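You operate a simulated robot arm through the tools that you are given. There is no shell and no other tool.

Carry out the task below with a simulated robot arm. There is one attempt and no reset: what you move stays moved.

TASK
Wipe up the drink ring, empty the short tumbler into the jug and put that tumbler on the tray.
Fine: duster back where it lay; leave the other tumbler. What is to be rubbed or washed off counts as gone when no trace of it is left.

It is judged by the outcome, as a careful person would: the job done as asked, and still so three seconds after it is handed in. It fails if anything else is knocked over, pushed out of place, dropped, spilled or broken.

THE ROBOT
A 7-joint arm with a two-finger parallel gripper, fixed in place. Base frame: the origin is at the foot of the arm, x ahead of it, y to its left, z up; the work surface is at about z = 47. Readings come in cm, degrees, newtons and seconds.
With the tool pointing down near the work surface it reaches from about 10 to 74 cm from the base axis. Its first joint turns from -166.0 to 166.0 degrees. Payload 3.43 kg.
The tool frame sits at the grasp point between the pads (the TCP): z along the fingers, y along the line on which they close. The tips reach 3.4 cm beyond it. Largest opening 12.8 cm; finger width 2.4, thickness 1.2; the body of the gripper, 4.8 by 13 cm, starts 9.6 cm behind the TCP.
Orientation is that of the tool frame in the base frame, as a unit quaternion [x, y, z, w]. With the fingers straight down and closing along the base's y, the tool's x points along the base's -x, its y along +y and its z along -z.

THE INTERFACE
- The arm moves only by the tool send_rows. Its argument "plan" is a list of rows, each an object of numbers (a shift or turn left out is 0, a gripper value left out holds the last): "ax", "ay", "az": the turn, a rotation vector about the tool's x, y, z in degrees; "dx", "dy", "dz": the shift along the tool's x, y, z in cm; "grip": the finger opening in cm, from 0 to 12.8. In form: [{"ax": .., "ay": .., "az": .., "dx": .., "dy": .., "dz": .., "grip": ..}, ...]. A call has 1 to 20 rows; each row shifts and turns the commanded pose from where the row before left it, along the tool's axes as they then stand. Rows are played at 5 a second. More than 5 cm and 8.6 degrees between two rows, or a gripper value outside its range, and nothing of the call is played. A pose out of reach is approached as far as the arm can. The call stops where the force on the tool passes 40 N (or 10 N more than at its start, if that is more) or the arm is blocked; 0.2 s more then pass. Each finger travels about 15.3 cm/s and halts on what it meets, pressing with about 40 N; the grip force reading is that of the motor and also rises with nothing between the fingers. The clock runs only during rows and for 0.2 s after the last one: add rows that do not move to give the fingers time. It gives the time, the measured TCP pose, the force on the tool (base axes), the opening and the grip force at its end, in the units of the frame above (readings bear some noise), with the torque about the TCP (base axes, N m) and any sound that the robot's microphone picked up, and new pictures: "pictures" is both (left out), scene, wrist or none.
- Cameras (640 x 400 px; columns grow to the right, rows downward): "scene" is fixed at [39.88, -65.12, 105.92]; the picture's right is [0.97, 0.23, 0.00], its down [0.19, -0.79, -0.58] and it looks along [-0.13, 0.57, -0.81] (base axes); focal length 214 px, centre (320, 200). "wrist" rides on the gripper at [7.6, -1.1, -16] in the tool frame; the picture's right is [0.15, 0.99, 0.00], its down [-0.88, 0.13, -0.46] and it looks along [-0.45, 0.07, 0.89] (tool axes); focal length 234 px, centre (320, 200). There is no depth. A picture from a camera that has moved, and an enlarged one, comes with that camera's place and axes in the base frame and with its lens.
- zoom(camera, box): a new picture of the part [left, top, right, bottom] of that camera's present view, enlarged. No time passes.
- hand_in(): hands the job in; it is judged then, once.

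Nothing tells you positions but the pictures and the camera data. Unless the task says otherwise, let go and move clear before handing in.

The tools are called after ">>>" by a JSON object that holds its "name" and its "arguments". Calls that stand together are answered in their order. send_rows: Moves the arm, as the interface text tells. Its arguments: {"type":"object","properties":{"plan":{"type":"array"},"pictures":{"type":"string","enum":["both","scene","wrist","none"]}},"required":["plan"]} The other tools are called the same way: zoom (camera, box) takes an enlarged picture of a part of a camera's view; hand_in () hands the job in.

At the start:

```text
time: 0.0
eef_pos: [27.54, -33.36, 83.48]
orientation: [0.0, 1.0, 0.0, 0.0]
wrist_force: [0.3, 0.0, -0.5]
torque: [0.01, -0.02, -0.01]
finger_gap: 12.8
finger_force: 0.1
```

scene: 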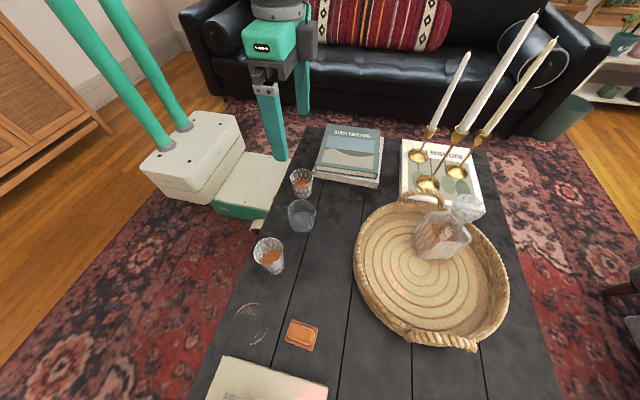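
wrist: 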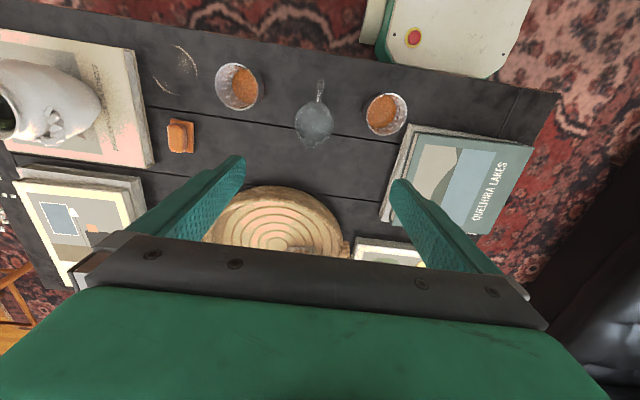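

I see a dark table with two amber-filled tumblers, a small glass jug between them, a faint ring mark, an orange duster/sponge, a tray with a decanter, and books. I'll zoom in first to pin down the positions.

>>> {"name": "zoom", "arguments": {"camera": "scene", "box": [220, 150, 360, 240]}}

>>> {"name": "zoom", "arguments": {"camera": "scene", "box": [200, 220, 360, 370]}}

>>> {"name": "zoom", "arguments": {"camera": "wrist", "box": [140, 20, 440, 200]}}

>>> {"name": "zoom", "arguments": {"camera": "scene", "box": [340, 130, 540, 360]}}

```text
4.44 times, centred on (290, 195) of scene
camera zoom: at [39.88, -65.12, 105.92], right [0.97, 0.23, 0.0], down [0.19, -0.79, -0.58], along [-0.13, 0.57, -0.81], focal length 953 px, centre (453, 222)
```

zoom: 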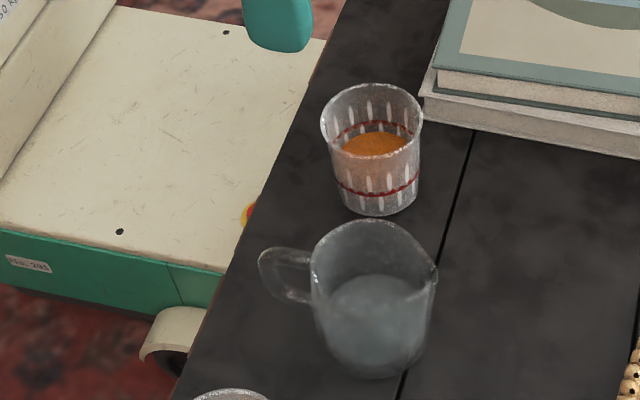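

```text
2.67 times, centred on (280, 295) of scene
camera zoom: at [39.88, -65.12, 105.92], right [0.97, 0.23, 0.0], down [0.19, -0.79, -0.58], along [-0.13, 0.57, -0.81], focal length 572 px, centre (427, -53)
```

zoom: 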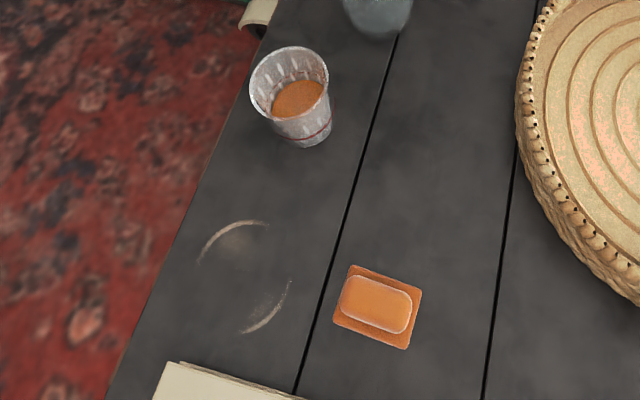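

```text
2.13 times, centred on (290, 110) of wrist
camera zoom: at [19.93, -34.42, 99.62], right [-0.15, 0.99, 0.0], down [0.88, 0.13, 0.46], along [0.45, 0.07, -0.89], focal length 500 px, centre (384, 392)
```

zoom: 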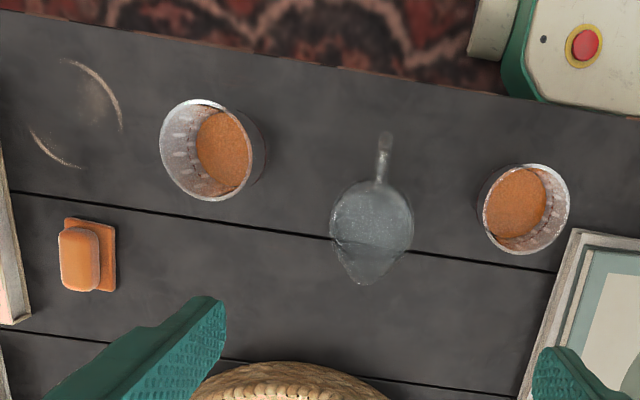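

```text
1.74 times, centred on (440, 245) of scene
camera zoom: at [39.88, -65.12, 105.92], right [0.97, 0.23, 0.0], down [0.19, -0.79, -0.58], along [-0.13, 0.57, -0.81], focal length 373 px, centre (111, 122)
```

zoom: 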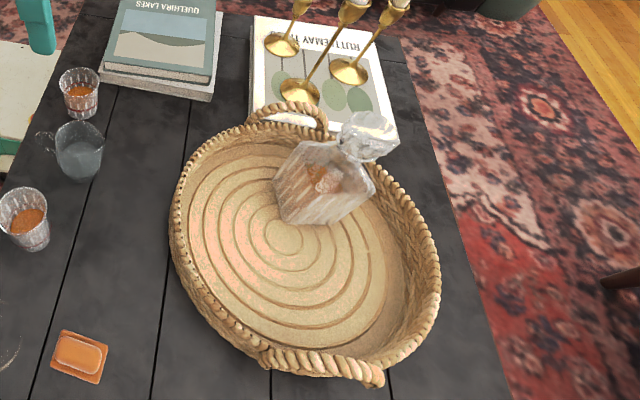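

>>> {"name": "zoom", "arguments": {"camera": "wrist", "box": [0, 20, 220, 280]}}

>>> {"name": "zoom", "arguments": {"camera": "scene", "box": [245, 228, 295, 282]}}

>>> {"name": "zoom", "arguments": {"camera": "scene", "box": [275, 160, 330, 240]}}

>>> {"name": "zoom", "arguments": {"camera": "wrist", "box": [200, 40, 300, 140]}}

>>> {"name": "zoom", "arguments": {"camera": "wrist", "box": [280, 60, 430, 160]}}

```text
1.54 times, centred on (110, 150) of wrist
camera zoom: at [19.93, -34.42, 99.62], right [-0.15, 0.99, 0.0], down [0.88, 0.13, 0.46], along [0.45, 0.07, -0.89], focal length 360 px, centre (643, 277)
```

zoom: 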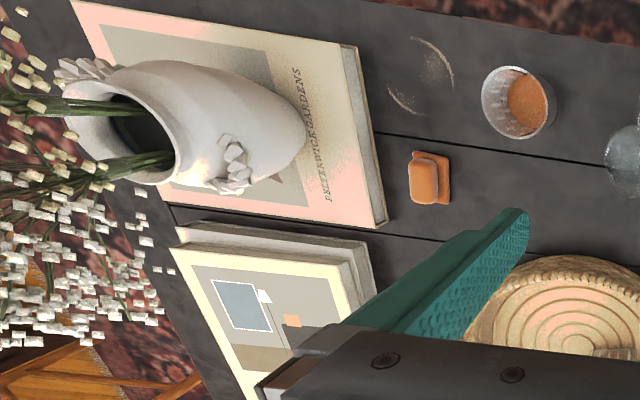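

```text
7.41 times, centred on (270, 255) of scene
camera zoom: at [39.88, -65.12, 105.92], right [0.97, 0.23, 0.0], down [0.19, -0.79, -0.58], along [-0.13, 0.57, -0.81], focal length 1589 px, centre (690, -207)
```

zoom: 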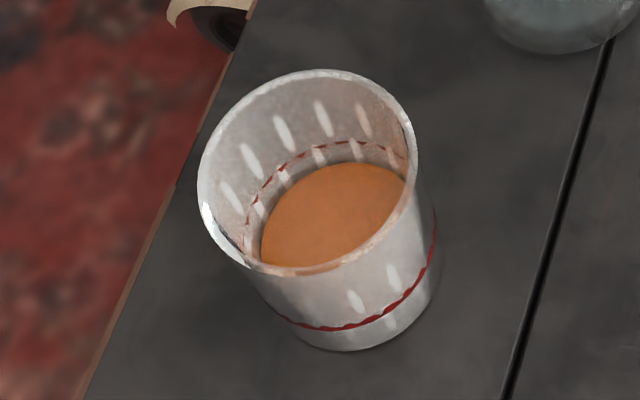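

```text
5.00 times, centred on (302, 200) of scene
camera zoom: at [39.88, -65.12, 105.92], right [0.97, 0.23, 0.0], down [0.19, -0.79, -0.58], along [-0.13, 0.57, -0.81], focal length 1072 px, centre (408, 200)
```

zoom: 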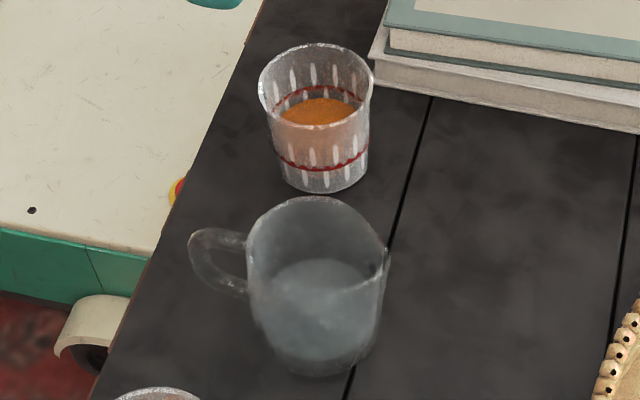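

```text
4.00 times, centred on (250, 90) of wrist
camera zoom: at [19.93, -34.42, 99.62], right [-0.15, 0.99, 0.0], down [0.88, 0.13, 0.46], along [0.45, 0.07, -0.89], focal length 937 px, centre (600, 640)
```

zoom: 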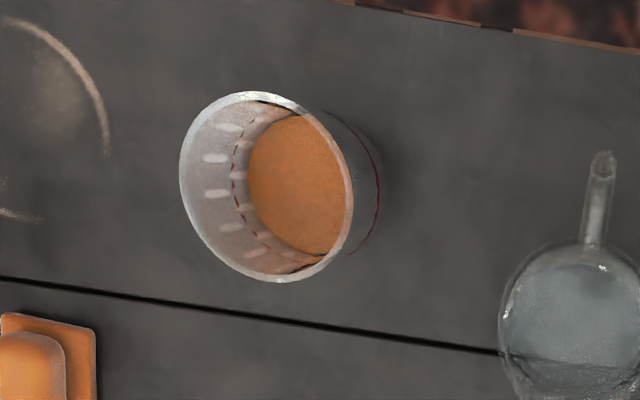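

```text
4.00 times, centred on (355, 110) of wrist
camera zoom: at [19.93, -34.42, 99.62], right [-0.15, 0.99, 0.0], down [0.88, 0.13, 0.46], along [0.45, 0.07, -0.89], focal length 937 px, centre (180, 560)
```

zoom: 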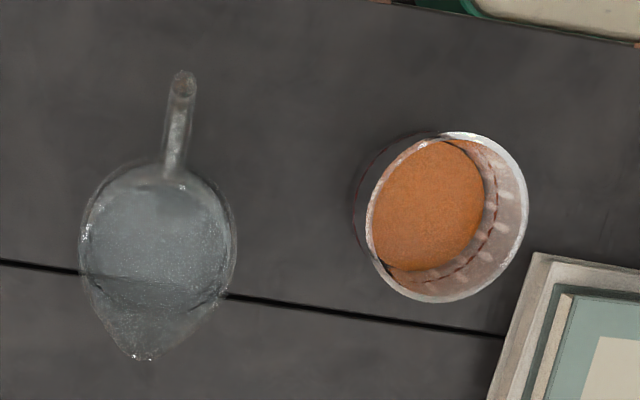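

I take the short tumbler to be the one by the stacked books, at about (23.7, -21.5) with its rim at z 54.8. The other is at (23, -48) with its rim at 56.1, and the jug is between them at about (26.5, -34). The ring is near (23, -63), the duster near (35, -62.5), and a vase of flowers stands beyond them. I'll turn the wrist so its camera faces that end and check clearances.

>>> {"name": "send_rows", "arguments": {"plan": [{"az": 8.5}, {"az": 8.5}, {"az": 8.5}, {"az": 8.5}, {"az": 8.5}, {"az": 8.5}, {"az": 8.5}, {"az": 8.5}, {"az": 8.5}, {"az": 8.5}, {"az": 5}, {}]}}

```text
time: 2.6
eef_pos: [27.4, -33.04, 83.73]
orientation: [0.708, 0.706, 0.0, 0.0]
wrist_force: [-0.2, 0.5, 0.2]
torque: [0.01, 0.02, -0.03]
finger_gap: 12.8
finger_force: 0.0
camera wrist: at [26.37, -25.6, 99.66], right [0.99, 0.14, 0.0], down [0.13, -0.88, 0.46], along [0.07, -0.45, -0.89], focal length 234 px, centre (320, 200)
```

scene: 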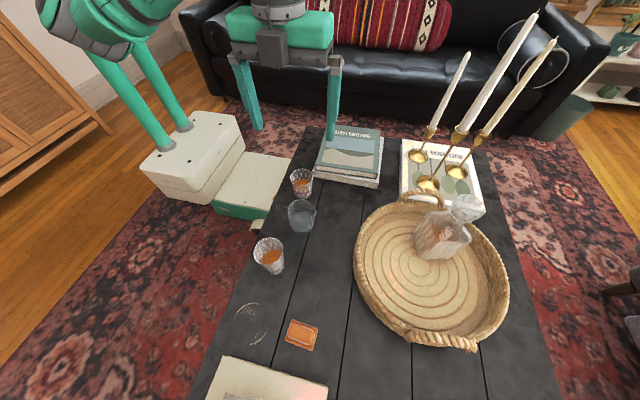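
wrist: 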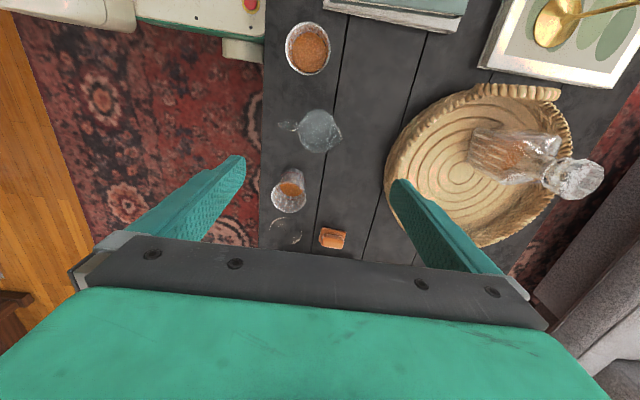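

The turn works. I'll turn back and shift toward the far end, high up, to get a second view of the vase, ring and duster.

>>> {"name": "send_rows", "arguments": {"plan": [{"az": -8.5}, {"az": -8.5}, {"az": -8.5}, {"az": -8.5}, {"az": -8.5}, {"az": -8.5}, {"az": -8.5}, {"az": -8.5}, {"az": -8.5}, {"az": -8.5}, {"az": -5}, {"dz": -3}, {"dy": -4}, {"dy": -4}, {"dy": -4}, {"dy": -4}, {}]}}

```text
time: 6.2
eef_pos: [27.69, -49.58, 86.88]
orientation: [0.0, 1.0, 0.0, 0.0]
wrist_force: [-0.3, 0.6, -0.4]
torque: [0.01, -0.01, -0.01]
finger_gap: 12.79
finger_force: 0.1
camera wrist: at [20.11, -50.59, 102.92], right [-0.15, 0.99, 0.0], down [0.88, 0.13, 0.46], along [0.45, 0.07, -0.89], focal length 234 px, centre (320, 200)
```

scene: 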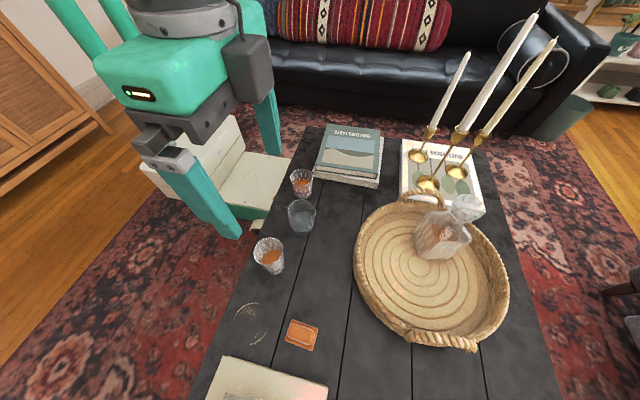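
wrist: 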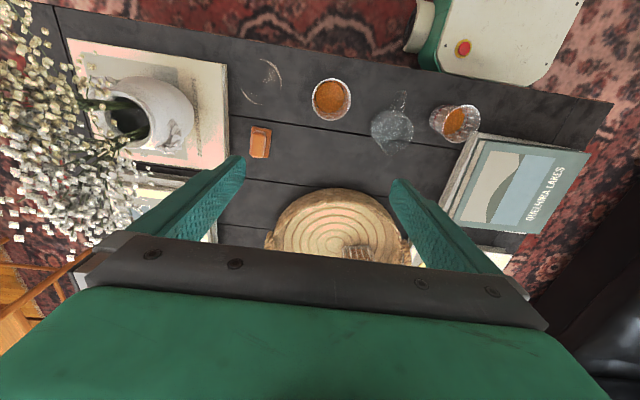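

>>> {"name": "zoom", "arguments": {"camera": "wrist", "box": [220, 50, 300, 170]}}

>>> {"name": "zoom", "arguments": {"camera": "scene", "box": [270, 305, 335, 360]}}

>>> {"name": "zoom", "arguments": {"camera": "wrist", "box": [0, 20, 240, 250]}}

>>> {"name": "zoom", "arguments": {"camera": "wrist", "box": [300, 60, 500, 180]}}

```text
3.33 times, centred on (260, 110) of wrist
camera zoom: at [20.11, -50.59, 102.92], right [-0.15, 0.99, 0.0], down [0.88, 0.13, 0.46], along [0.45, 0.07, -0.89], focal length 781 px, centre (520, 500)
```

zoom: 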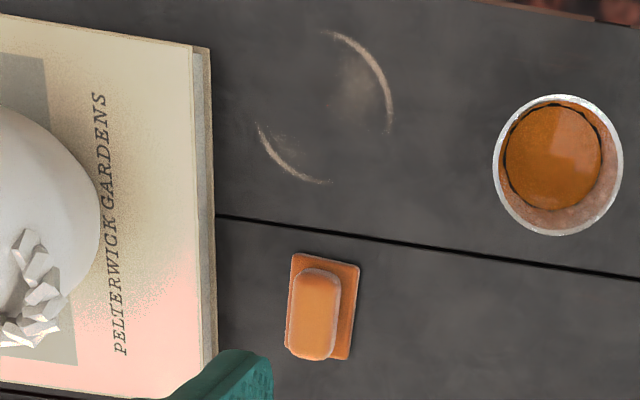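

```text
7.27 times, centred on (302, 332) of scene
camera zoom: at [39.88, -65.12, 105.92], right [0.97, 0.23, 0.0], down [0.19, -0.79, -0.58], along [-0.13, 0.57, -0.81], focal length 1560 px, centre (447, -764)
```

zoom: 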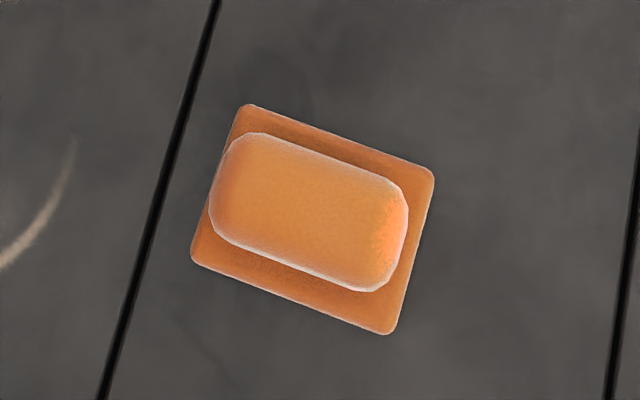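

```text
1.74 times, centred on (120, 135) of wrist
camera zoom: at [20.11, -50.59, 102.92], right [-0.15, 0.99, 0.0], down [0.88, 0.13, 0.46], along [0.45, 0.07, -0.89], focal length 407 px, centre (668, 313)
```

zoom: 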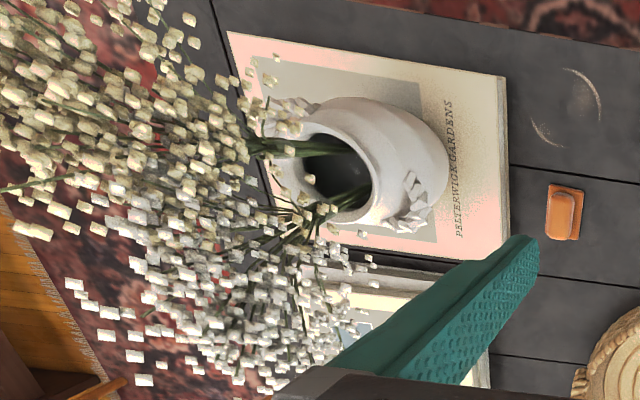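

```text
3.20 times, centred on (400, 120) of wrist
camera zoom: at [20.11, -50.59, 102.92], right [-0.15, 0.99, 0.0], down [0.88, 0.13, 0.46], along [0.45, 0.07, -0.89], focal length 749 px, centre (64, 456)
```

zoom: 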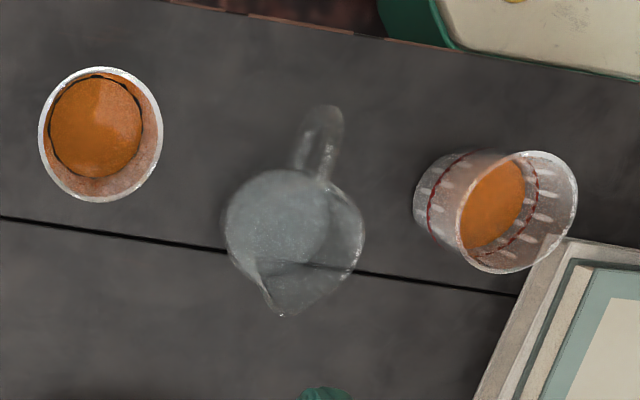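

The duster is a pad of about 6.6 × 4.5 cm with a raised block, centred near (35.2, -62.5) and turned about -4°, with its top at z 49.5. The flowers stay beyond y ≈ -71. I'll turn so the fingers close along its long side, lean the hand back from the flowers, and move above it.

>>> {"name": "send_rows", "arguments": {"plan": [{"az": 8.545}, {"az": 8.545}, {"az": 8.545}, {"az": 8.545}, {"az": 8.545}, {"az": 8.545}, {"az": 8.545}, {"az": 8.545}, {"az": 8.545}, {"az": 8.545}, {"az": 8.55}, {"ay": -7.5}, {"ay": -7.5}, {"dx": -3.97, "dy": 2.79, "dz": 1.07}, {"dx": -3.97, "dy": 2.79, "dz": 1.07}, {"dx": -3.97, "dy": 2.79, "dz": 1.07}, {}]}}

```text
time: 9.8
eef_pos: [35.03, -62.13, 86.57]
orientation: [0.724, 0.677, -0.095, 0.089]
wrist_force: [0.7, 0.7, -0.5]
torque: [0.01, -0.01, 0.02]
finger_gap: 12.81
finger_force: 0.1
camera wrist: at [34.69, -50.55, 100.15], right [1.0, 0.07, -0.04], down [0.08, -0.74, 0.67], along [0.02, -0.67, -0.74], focal length 234 px, centre (320, 200)
```

scene: 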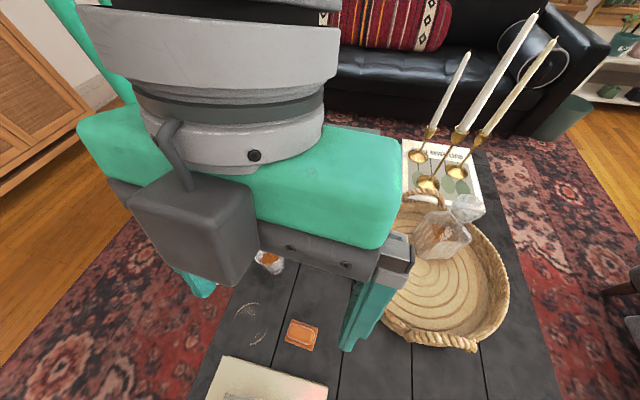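
wrist: 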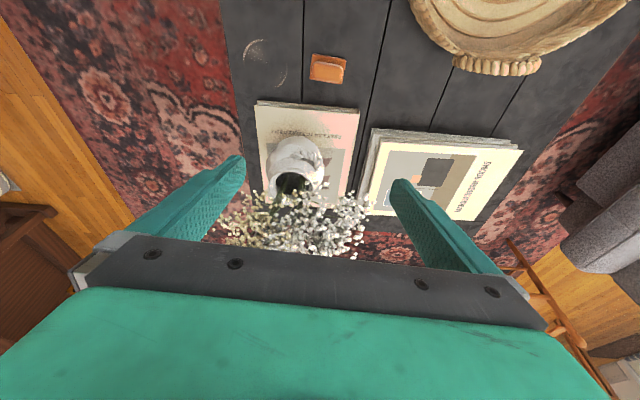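

>>> {"name": "send_rows", "arguments": {"plan": [{"dx": 1.093, "dy": 0.032, "dz": 4.28}, {"dx": 1.093, "dy": 0.032, "dz": 4.28}, {"dx": 1.093, "dy": 0.032, "dz": 4.28}, {"dx": 1.093, "dy": 0.032, "dz": 4.28}, {"dx": 1.093, "dy": 0.032, "dz": 4.28}, {"dx": 1.093, "dy": 0.032, "dz": 4.28}, {}]}}

```text
time: 11.4
eef_pos: [35.31, -62.3, 60.02]
orientation: [0.724, 0.677, -0.095, 0.089]
wrist_force: [0.8, 0.8, -0.9]
torque: [0.04, 0.0, -0.02]
finger_gap: 12.81
finger_force: 0.1
camera wrist: at [34.99, -50.73, 73.62], right [1.0, 0.07, -0.04], down [0.08, -0.74, 0.67], along [0.02, -0.67, -0.74], focal length 234 px, centre (320, 200)
```

scene: 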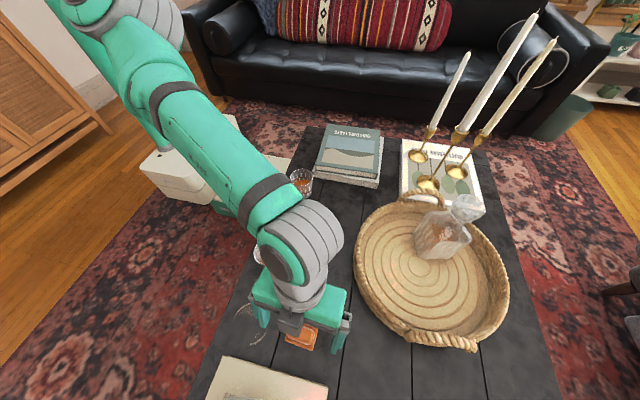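
wrist: 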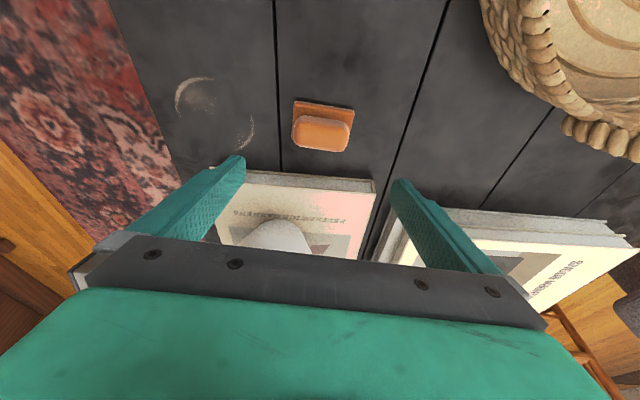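

The duster shows where I expected it. I'll lower the open fingers around its block, tips just above the pad.

>>> {"name": "send_rows", "arguments": {"plan": [{"dx": 0.923, "dy": -0.047, "dz": 2.687}, {"dx": 0.923, "dy": -0.047, "dz": 2.687}, {"dx": 0.923, "dy": -0.047, "dz": 2.687}, {}]}}

```text
time: 12.4
eef_pos: [35.22, -61.97, 51.33]
orientation: [0.724, 0.677, -0.095, 0.088]
wrist_force: [0.1, 1.1, 0.2]
torque: [0.01, -0.01, 0.0]
finger_gap: 12.8
finger_force: 0.1
camera wrist: at [34.97, -50.48, 64.93], right [1.0, 0.07, -0.04], down [0.08, -0.74, 0.67], along [0.02, -0.67, -0.74], focal length 234 px, centre (320, 200)
```

scene: 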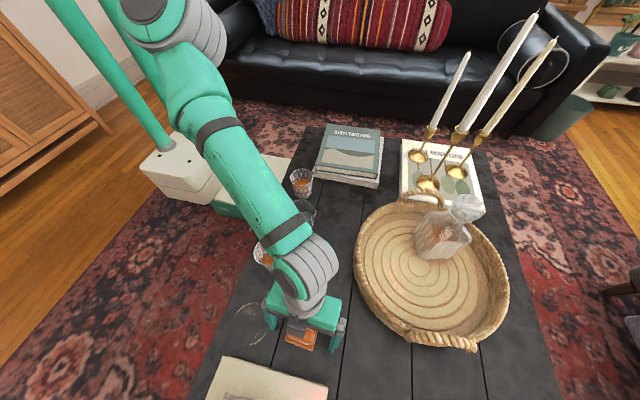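
wrist: 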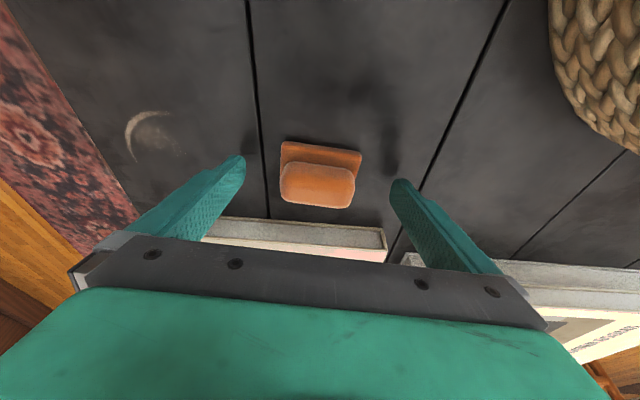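

>>> {"name": "send_rows", "arguments": {"plan": [{"grip": 9}, {"grip": 7}, {"grip": 6}, {"grip": 5}, {"grip": 4.5}, {}, {}]}}

```text
time: 14.0
eef_pos: [35.25, -62.09, 51.38]
orientation: [0.724, 0.677, -0.095, 0.09]
wrist_force: [-0.1, 0.1, -0.3]
torque: [0.02, -0.03, -0.01]
finger_gap: 6.68
finger_force: 40.7
camera wrist: at [34.97, -50.48, 64.95], right [1.0, 0.07, -0.04], down [0.08, -0.74, 0.67], along [0.02, -0.67, -0.74], focal length 234 px, centre (320, 200)
```

scene: 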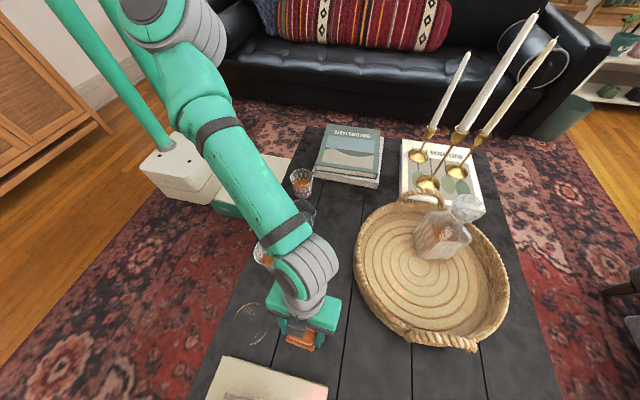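
wrist: 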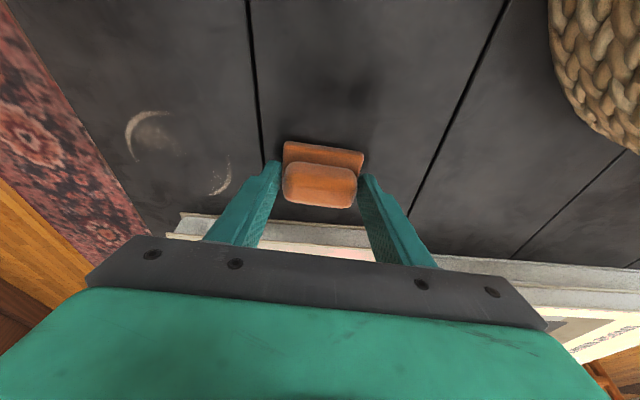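

The duster is gripped by the pad ends (gap 6.7). I'll press very lightly and start sliding it toward the ring, watching the force.

>>> {"name": "send_rows", "arguments": {"plan": [{"dx": 0.026, "dz": 0.097}, {"dx": 0.026, "dz": 0.097}, {"dx": -0.067, "dy": -0.998, "dz": 0.018}, {}], "pictures": "wrist"}}

```text
time: 15.0
eef_pos: [34.23, -62.03, 51.42]
orientation: [0.725, 0.676, -0.095, 0.09]
wrist_force: [4.3, -3.4, 10.0]
torque: [-0.11, -0.19, -0.02]
finger_gap: 6.69
finger_force: 39.7
camera wrist: at [33.9, -50.55, 64.92], right [1.0, 0.07, -0.04], down [0.08, -0.74, 0.67], along [0.02, -0.67, -0.74], focal length 234 px, centre (320, 200)
```

wrist: 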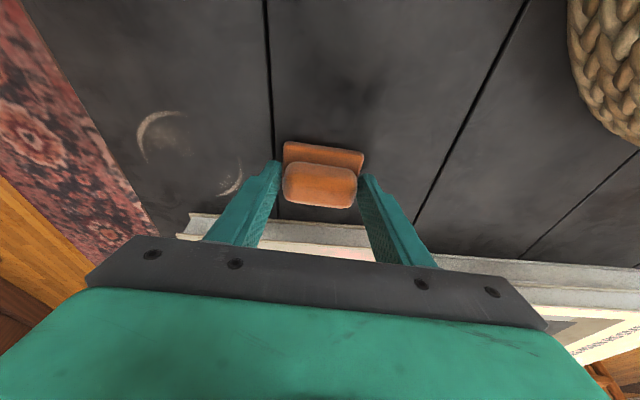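

Contact is about 10 N and the duster moves with the hand. Now sweeping it over the ring.

>>> {"name": "send_rows", "arguments": {"plan": [{"dx": -0.1025, "dy": -1.526, "dz": 0.0275}, {"dx": -0.1025, "dy": -1.526, "dz": 0.0275}, {"dx": -0.1025, "dy": -1.526, "dz": 0.0275}, {"dx": -0.1025, "dy": -1.526, "dz": 0.0275}, {"dx": -0.1025, "dy": -1.526, "dz": 0.0275}, {"dx": -0.1025, "dy": -1.526, "dz": 0.0275}, {"dx": -0.094, "dy": -1.397, "dz": 0.025}, {"dx": -0.094, "dy": -1.397, "dz": 0.025}, {"dx": -0.094, "dy": -1.397, "dz": 0.025}, {}]}}

```text
time: 17.2
eef_pos: [20.57, -61.93, 51.35]
orientation: [0.725, 0.676, -0.095, 0.089]
wrist_force: [2.8, -1.6, 9.7]
torque: [-0.03, -0.25, 0.0]
finger_gap: 6.68
finger_force: 39.9
camera wrist: at [20.25, -50.56, 64.91], right [1.0, 0.07, -0.04], down [0.08, -0.74, 0.67], along [0.02, -0.67, -0.74], focal length 234 px, centre (320, 200)
```

scene: 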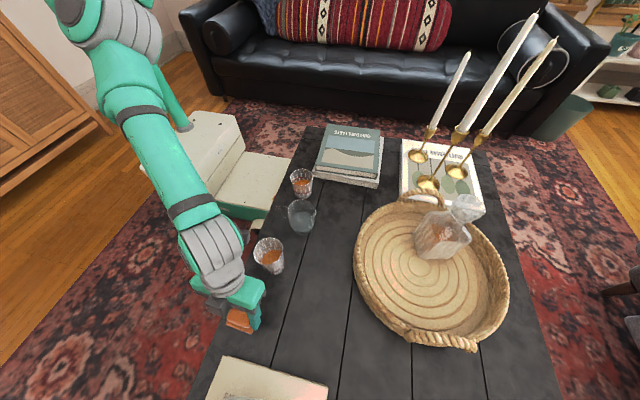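
wrist: 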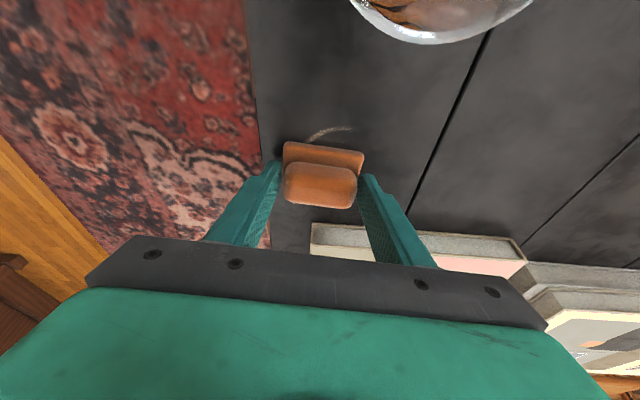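

The rub removes the mark where it passes. I'll sweep the lower band next, staying clear of the magazine edge.

>>> {"name": "send_rows", "arguments": {"plan": [{"dx": 0.1005, "dy": 1.496, "dz": -0.027}, {"dx": 0.1005, "dy": 1.496, "dz": -0.027}, {"dx": 0.1005, "dy": 1.496, "dz": -0.027}, {"dx": -1.542, "dy": 0.112, "dz": 0.413}, {"dx": -1.542, "dy": 0.112, "dz": 0.413}, {"dx": -0.1005, "dy": -1.496, "dz": 0.027}, {"dx": -0.1005, "dy": -1.496, "dz": 0.027}, {"dx": -0.1005, "dy": -1.496, "dz": 0.027}, {"dx": 0.1005, "dy": 1.496, "dz": -0.027}, {"dx": 0.1005, "dy": 1.496, "dz": -0.027}, {"dx": 0.1005, "dy": 1.496, "dz": -0.027}, {}]}}

```text
time: 19.8
eef_pos: [24.98, -65.06, 51.35]
orientation: [0.725, 0.676, -0.096, 0.089]
wrist_force: [-0.1, 1.3, 0.6]
torque: [-0.02, -0.02, 0.0]
finger_gap: 6.67
finger_force: 40.3
camera wrist: at [24.74, -53.52, 64.91], right [1.0, 0.07, -0.04], down [0.08, -0.74, 0.67], along [0.02, -0.67, -0.74], focal length 234 px, centre (320, 200)
```

scene: 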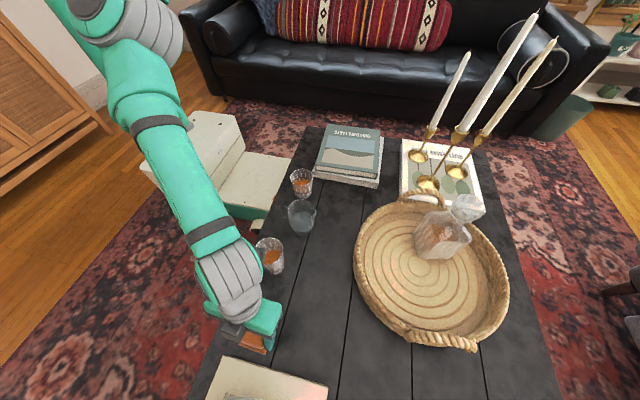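
wrist: 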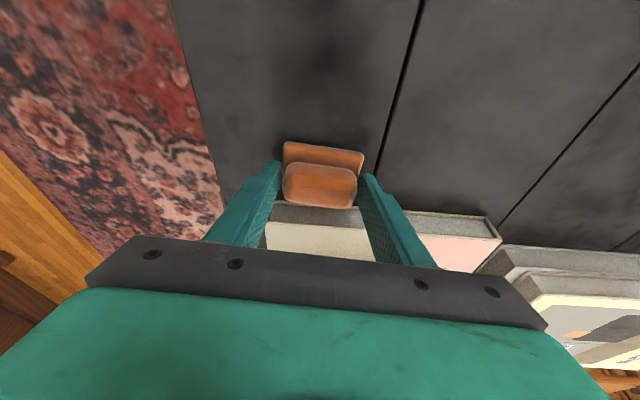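

>>> {"name": "zoom", "arguments": {"camera": "wrist", "box": [170, 0, 420, 160]}}

>>> {"name": "zoom", "arguments": {"camera": "scene", "box": [180, 280, 340, 380]}}

```text
2.50 times, centred on (295, 80) of wrist
camera zoom: at [24.74, -53.52, 64.91], right [1.0, 0.07, -0.04], down [0.08, -0.74, 0.67], along [0.02, -0.67, -0.74], focal length 585 px, centre (382, 500)
```

zoom: 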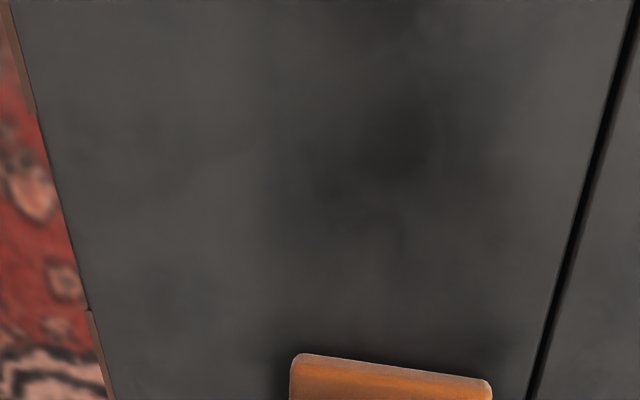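

```text
4.00 times, centred on (260, 330) of scene
camera zoom: at [39.88, -65.12, 105.92], right [0.97, 0.23, 0.0], down [0.19, -0.79, -0.58], along [-0.13, 0.57, -0.81], focal length 858 px, centre (560, -320)
```

zoom: 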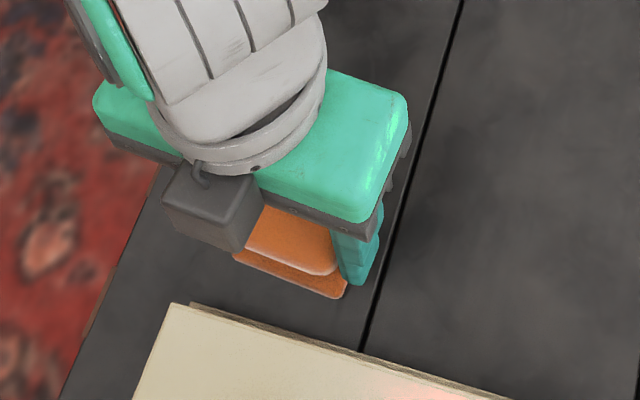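

The visible part looks clean. I'll press down slightly again, repeat the lower band, then cover the upper band so nothing is left.

>>> {"name": "send_rows", "arguments": {"plan": [{"dx": 0.039, "dz": 0.145}, {"dx": -0.1005, "dy": -1.496, "dz": 0.027}, {"dx": -0.1005, "dy": -1.496, "dz": 0.027}, {"dx": -0.1005, "dy": -1.496, "dz": 0.027}, {}], "pictures": "none"}}

```text
time: 21.0
eef_pos: [20.62, -65.19, 51.33]
orientation: [0.724, 0.677, -0.095, 0.092]
wrist_force: [12.7, -3.7, 31.6]
torque: [-0.04, -0.37, 0.01]
finger_gap: 6.69
finger_force: 39.4
```

>>> {"name": "send_rows", "arguments": {"plan": [{"dx": -0.026, "dz": -0.097}, {"dx": 0.1005, "dy": 1.496, "dz": -0.027}, {"dx": 0.1005, "dy": 1.496, "dz": -0.027}, {"dx": 0.1005, "dy": 1.496, "dz": -0.027}, {}], "pictures": "wrist"}}

```text
time: 22.2
eef_pos: [25.09, -65.1, 51.26]
orientation: [0.725, 0.676, -0.097, 0.089]
wrist_force: [-15.5, -1.1, 33.5]
torque: [-0.06, 1.28, -0.05]
finger_gap: 6.68
finger_force: 39.9
camera wrist: at [24.82, -53.58, 64.8], right [1.0, 0.07, -0.04], down [0.08, -0.74, 0.67], along [0.02, -0.67, -0.74], focal length 234 px, centre (320, 200)
```

wrist: 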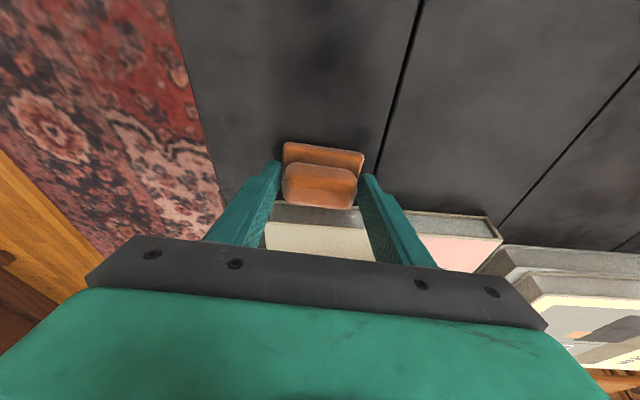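

>>> {"name": "send_rows", "arguments": {"plan": [{"dx": -0.039, "dz": -0.145}, {"dx": 1.494, "dy": -0.108, "dz": -0.4}, {"dx": 1.494, "dy": -0.108, "dz": -0.4}, {}], "pictures": "none"}}

```text
time: 23.2
eef_pos: [25.19, -61.85, 51.5]
orientation: [0.724, 0.677, -0.095, 0.088]
wrist_force: [0.6, -0.7, -0.1]
torque: [0.03, 0.01, 0.05]
finger_gap: 6.65
finger_force: 40.0
```

>>> {"name": "send_rows", "arguments": {"plan": [{"dx": 0.039, "dz": 0.145}, {"dx": 0.013, "dz": 0.048}, {"dx": -0.1005, "dy": -1.496, "dz": 0.027}, {"dx": -0.1005, "dy": -1.496, "dz": 0.027}, {"dx": -0.1005, "dy": -1.496, "dz": 0.027}, {}], "pictures": "none"}}

```text
time: 24.6
eef_pos: [20.77, -61.98, 51.31]
orientation: [0.725, 0.677, -0.095, 0.089]
wrist_force: [0.2, -2.6, 5.2]
torque: [-0.06, 0.16, 0.09]
finger_gap: 6.65
finger_force: 39.9
```

Light contact again. Now back across, then up to the upper band for two strokes.

>>> {"name": "send_rows", "arguments": {"plan": [{"dx": 0.02, "dz": 0.07}, {"dx": 0.1005, "dy": 1.496, "dz": -0.027}, {"dx": 0.1005, "dy": 1.496, "dz": -0.027}, {"dx": 0.1005, "dy": 1.496, "dz": -0.027}, {"dx": 1.25, "dy": -0.09, "dz": -0.335}, {"dx": 1.25, "dy": -0.09, "dz": -0.335}, {"dx": -0.1005, "dy": -1.496, "dz": 0.027}, {"dx": -0.1005, "dy": -1.496, "dz": 0.027}, {"dx": -0.1005, "dy": -1.496, "dz": 0.027}, {}], "pictures": "wrist"}}

```text
time: 26.8
eef_pos: [20.6, -59.23, 51.28]
orientation: [0.724, 0.677, -0.095, 0.091]
wrist_force: [9.2, -1.5, 20.0]
torque: [-0.02, -0.21, 0.07]
finger_gap: 6.69
finger_force: 39.9
camera wrist: at [20.31, -47.71, 64.78], right [1.0, 0.07, -0.04], down [0.08, -0.74, 0.67], along [0.02, -0.67, -0.74], focal length 234 px, centre (320, 200)
```

wrist: 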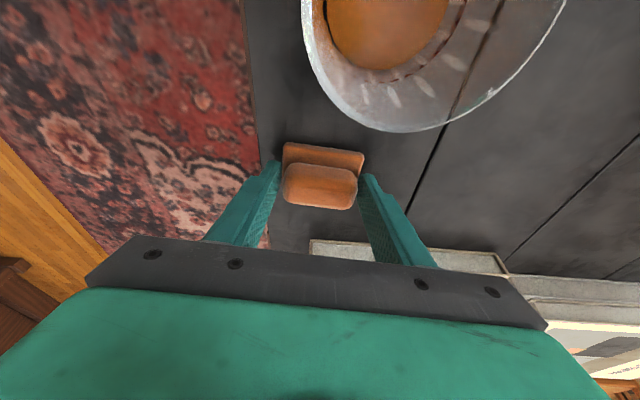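

>>> {"name": "send_rows", "arguments": {"plan": [{"dx": 0.1005, "dy": 1.496, "dz": -0.027}, {"dx": 0.1005, "dy": 1.496, "dz": -0.027}, {"dx": 0.1005, "dy": 1.496, "dz": -0.027}, {"dx": -0.013, "dz": -0.048}, {"dx": 0.134, "dy": 1.995, "dz": -0.036}, {"dx": 0.134, "dy": 1.995, "dz": -0.036}, {}]}}

```text
time: 28.4
eef_pos: [29.19, -59.45, 51.29]
orientation: [0.725, 0.677, -0.095, 0.089]
wrist_force: [-6.4, 1.4, 20.5]
torque: [0.02, 0.61, 0.01]
finger_gap: 6.65
finger_force: 39.9
camera wrist: at [28.83, -47.93, 64.76], right [1.0, 0.07, -0.04], down [0.08, -0.74, 0.67], along [0.02, -0.67, -0.74], focal length 234 px, centre (320, 200)
```

scene: 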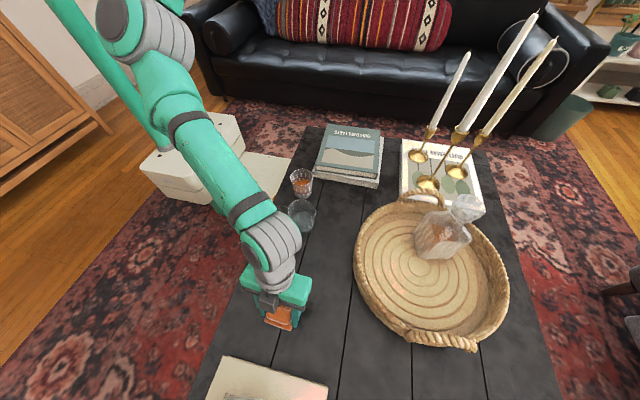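
wrist: 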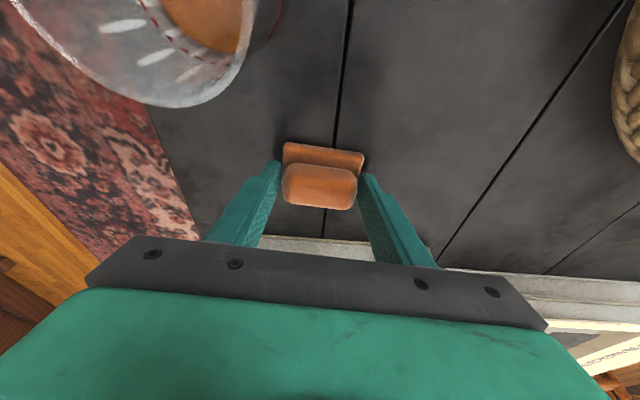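

>>> {"name": "zoom", "arguments": {"camera": "scene", "box": [200, 270, 330, 370]}}

>>> {"name": "zoom", "arguments": {"camera": "wrist", "box": [140, 80, 380, 240]}}

```text
4.00 times, centred on (265, 320) of scene
camera zoom: at [39.88, -65.12, 105.92], right [0.97, 0.23, 0.0], down [0.19, -0.79, -0.58], along [-0.13, 0.57, -0.81], focal length 858 px, centre (540, -280)
```

zoom: 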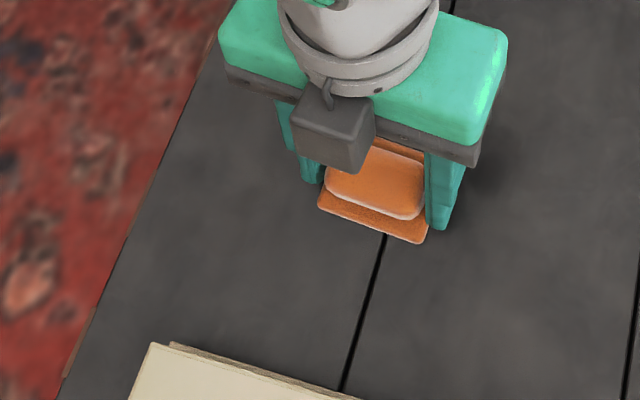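

```text
2.50 times, centred on (260, 160) of wrist
camera zoom: at [28.83, -47.93, 64.76], right [1.0, 0.07, -0.04], down [0.08, -0.74, 0.67], along [0.02, -0.67, -0.74], focal length 585 px, centre (470, 300)
```

zoom: 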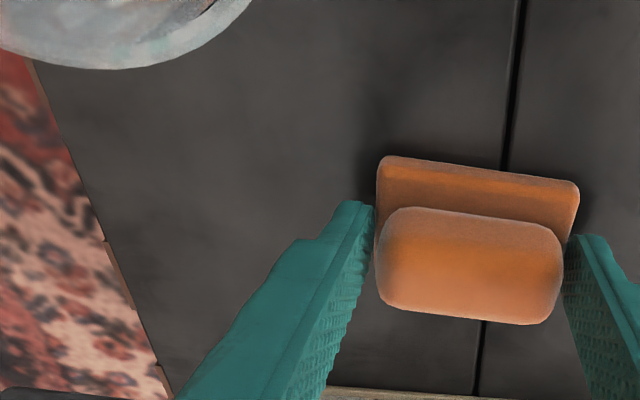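

The ring area is clean in both views. I'll slide the duster back to where it lay.

>>> {"name": "send_rows", "arguments": {"plan": [{"dx": -0.026, "dz": -0.097}, {"dx": -0.535, "dy": 1.558, "dz": 0.143}, {"dx": -0.535, "dy": 1.558, "dz": 0.143}, {"dx": -0.535, "dy": 1.558, "dz": 0.143}, {"dx": -0.535, "dy": 1.558, "dz": 0.143}, {}]}}

```text
time: 29.8
eef_pos: [35.13, -61.99, 51.43]
orientation: [0.724, 0.677, -0.095, 0.089]
wrist_force: [0.5, 0.0, -0.1]
torque: [0.02, 0.0, 0.01]
finger_gap: 6.68
finger_force: 40.1
camera wrist: at [34.9, -50.54, 64.91], right [1.0, 0.07, -0.04], down [0.08, -0.74, 0.67], along [0.02, -0.67, -0.74], focal length 234 px, centre (320, 200)
```

scene: 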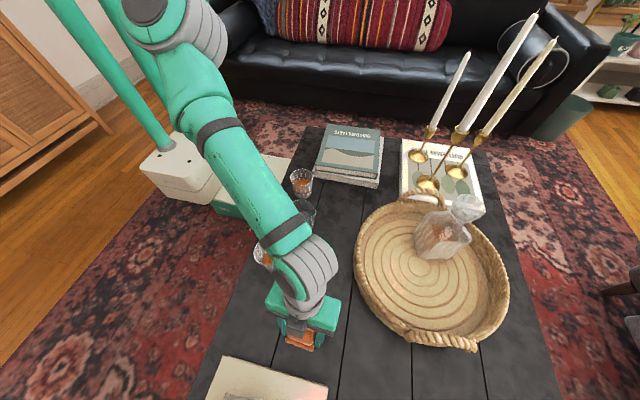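
wrist: 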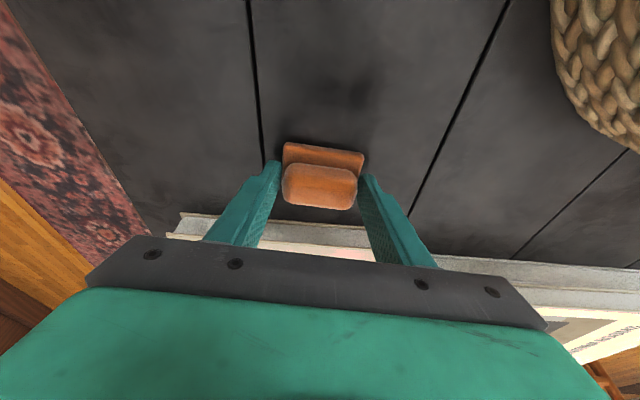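

The duster is back at its pose. I'll settle it, open, and rise clear.

>>> {"name": "send_rows", "arguments": {"plan": [{"dx": 0.013, "dz": 0.048}, {}, {"grip": 7.2}, {"grip": 8.5}, {"grip": 10.5}, {"grip": 12.0}, {}, {"dx": -0.518, "dz": -1.932}, {"dx": -1.036, "dz": -3.864}, {"dx": -1.036, "dz": -3.864}, {"dx": -1.036, "dz": -3.864}, {"dx": -1.036, "dz": -3.864}, {"dx": -1.036, "dz": -3.864}, {"dx": -1.036, "dz": -3.864}, {"dx": -1.036, "dz": -3.864}, {}]}}

```text
time: 33.2
eef_pos: [35.1, -61.8, 81.11]
orientation: [0.725, 0.676, -0.096, 0.089]
wrist_force: [-0.3, -0.3, 1.0]
torque: [0.0, -0.03, -0.04]
finger_gap: 12.03
finger_force: 0.0
camera wrist: at [34.82, -50.39, 94.67], right [1.0, 0.07, -0.04], down [0.08, -0.74, 0.67], along [0.02, -0.67, -0.74], focal length 234 px, centre (320, 200)
```

scene: 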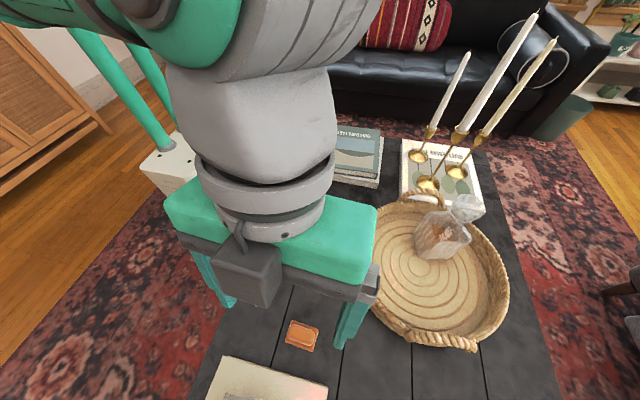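
wrist: 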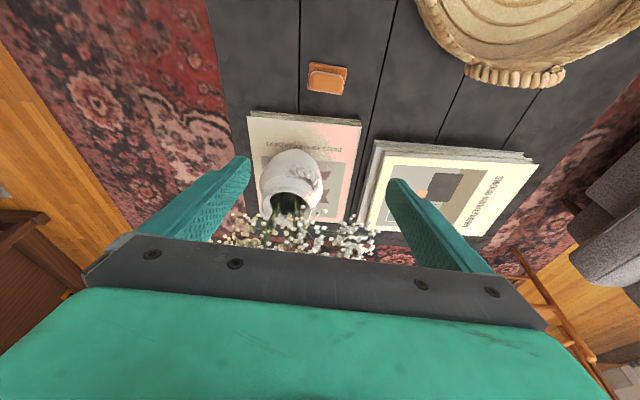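

>>> {"name": "zoom", "arguments": {"camera": "wrist", "box": [200, 0, 400, 120]}}

>>> {"name": "zoom", "arguments": {"camera": "scene", "box": [270, 305, 335, 360]}}

```text
3.20 times, centred on (300, 60) of wrist
camera zoom: at [34.82, -50.39, 94.67], right [1.0, 0.07, -0.04], down [0.08, -0.74, 0.67], along [0.02, -0.67, -0.74], focal length 749 px, centre (384, 648)
```

zoom: 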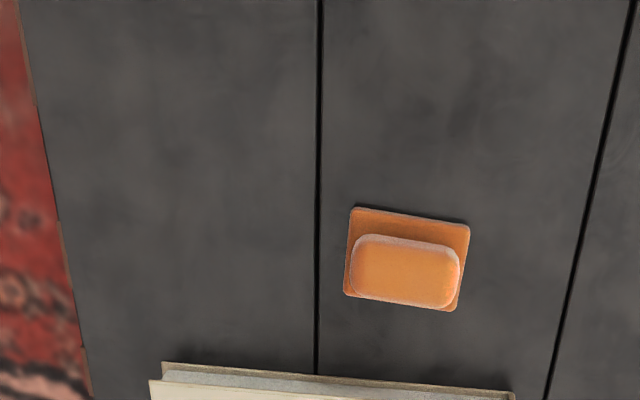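

```text
7.27 times, centred on (302, 332) of scene
camera zoom: at [39.88, -65.12, 105.92], right [0.97, 0.23, 0.0], down [0.19, -0.79, -0.58], along [-0.13, 0.57, -0.81], focal length 1560 px, centre (447, -764)
```

zoom: 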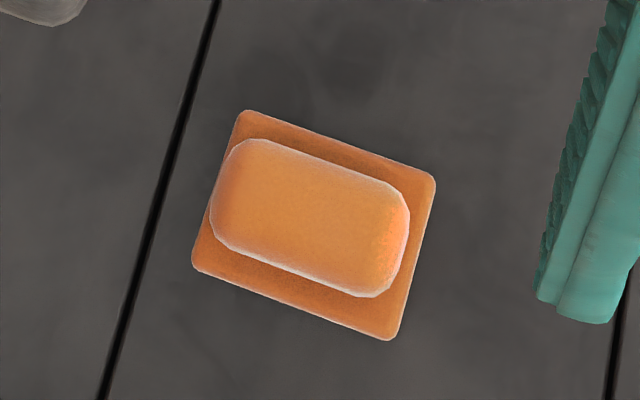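

The duster is back within about 2 mm and the ring is gone. Before pouring, I want the shape of the dark box on the hand so I can plan clearances.

>>> {"name": "zoom", "arguments": {"camera": "scene", "box": [150, 150, 400, 360]}}

```text
1.90 times, centred on (275, 255) of scene
camera zoom: at [39.88, -65.12, 105.92], right [0.97, 0.23, 0.0], down [0.19, -0.79, -0.58], along [-0.13, 0.57, -0.81], focal length 408 px, centre (406, 95)
```

zoom: 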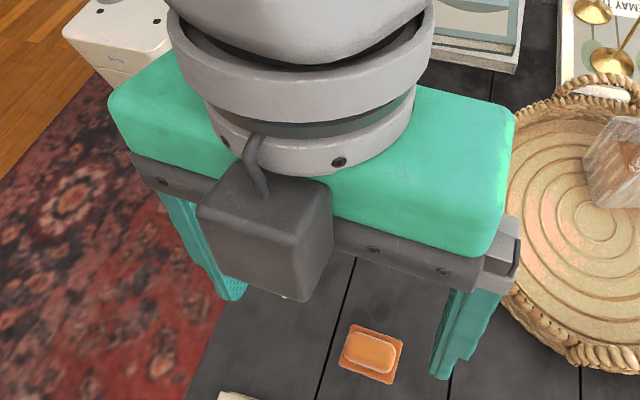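

Both checks look good. Now I'll level the hand, turn so the fingers close across the line from base to jug, and move high over the jug to rehearse the pouring tilt empty.

>>> {"name": "send_rows", "arguments": {"plan": [{"ay": 7.5}, {"ay": 7.5}, {"az": -8.4}, {"az": -8.4}, {"az": -8.4}, {"az": -8.4}, {"az": -8.4}, {"dx": 3.77, "dy": 1.72, "dz": 1.0}, {"dx": 3.77, "dy": 1.72, "dz": 1.0}, {"dx": 3.77, "dy": 1.72, "dz": 1.0}, {"dx": 3.77, "dy": 1.72, "dz": 1.0}, {"dx": 3.77, "dy": 1.72, "dz": 1.0}, {"dx": 3.77, "dy": 1.72, "dz": 1.0}, {}]}}

```text
time: 36.2
eef_pos: [29.38, -38.02, 75.23]
orientation: [0.438, 0.899, 0.0, 0.0]
wrist_force: [0.5, 0.9, 0.0]
torque: [0.02, -0.02, 0.02]
finger_gap: 12.0
finger_force: 0.0
camera wrist: at [23.98, -32.66, 91.36], right [0.69, 0.72, 0.0], down [0.65, -0.61, 0.46], along [0.33, -0.31, -0.89], focal length 234 px, centre (320, 200)
```

scene: 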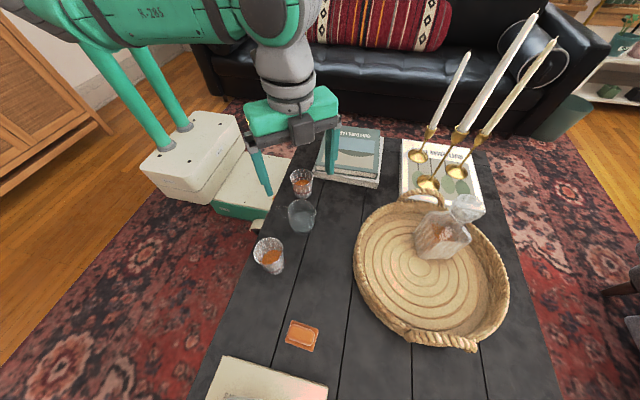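
wrist: 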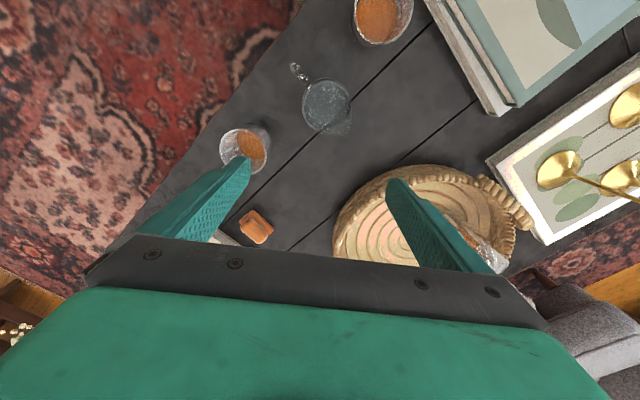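

>>> {"name": "send_rows", "arguments": {"plan": [{"ay": -8.5}, {"ay": -8.5}, {"ay": -8.5}, {"ay": -8.5}, {"ay": -8.5}, {"ay": -8.5}, {"ay": -8.5}, {}]}}

```text
time: 38.0
eef_pos: [29.29, -37.96, 75.32]
orientation: [0.379, 0.78, -0.217, 0.447]
wrist_force: [0.0, -0.6, 0.4]
torque: [-0.03, -0.01, 0.0]
finger_gap: 12.03
finger_force: 0.0
camera wrist: at [17.66, -24.76, 76.94], right [0.73, 0.67, -0.13], down [0.14, 0.04, 0.99], along [0.67, -0.74, -0.06], focal length 234 px, centre (320, 200)
```

scene: 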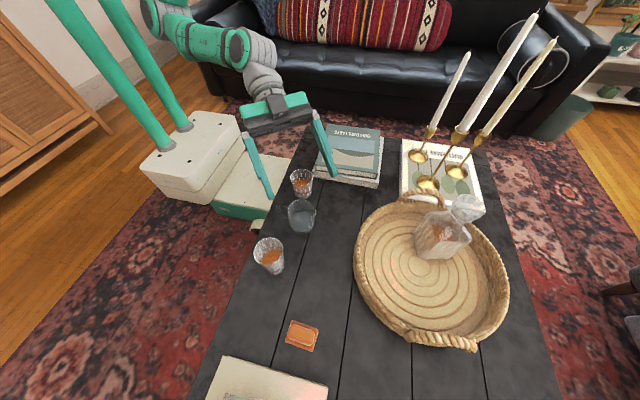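
wrist: 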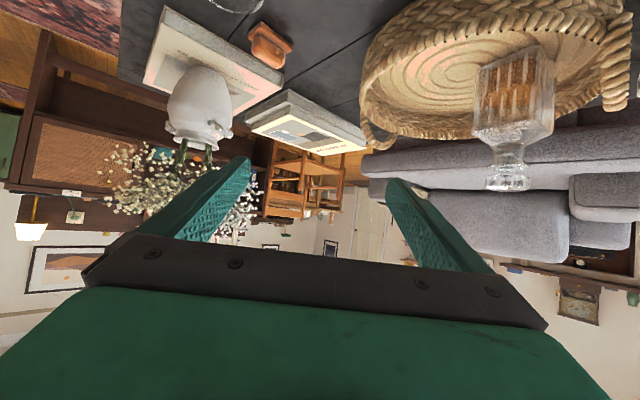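

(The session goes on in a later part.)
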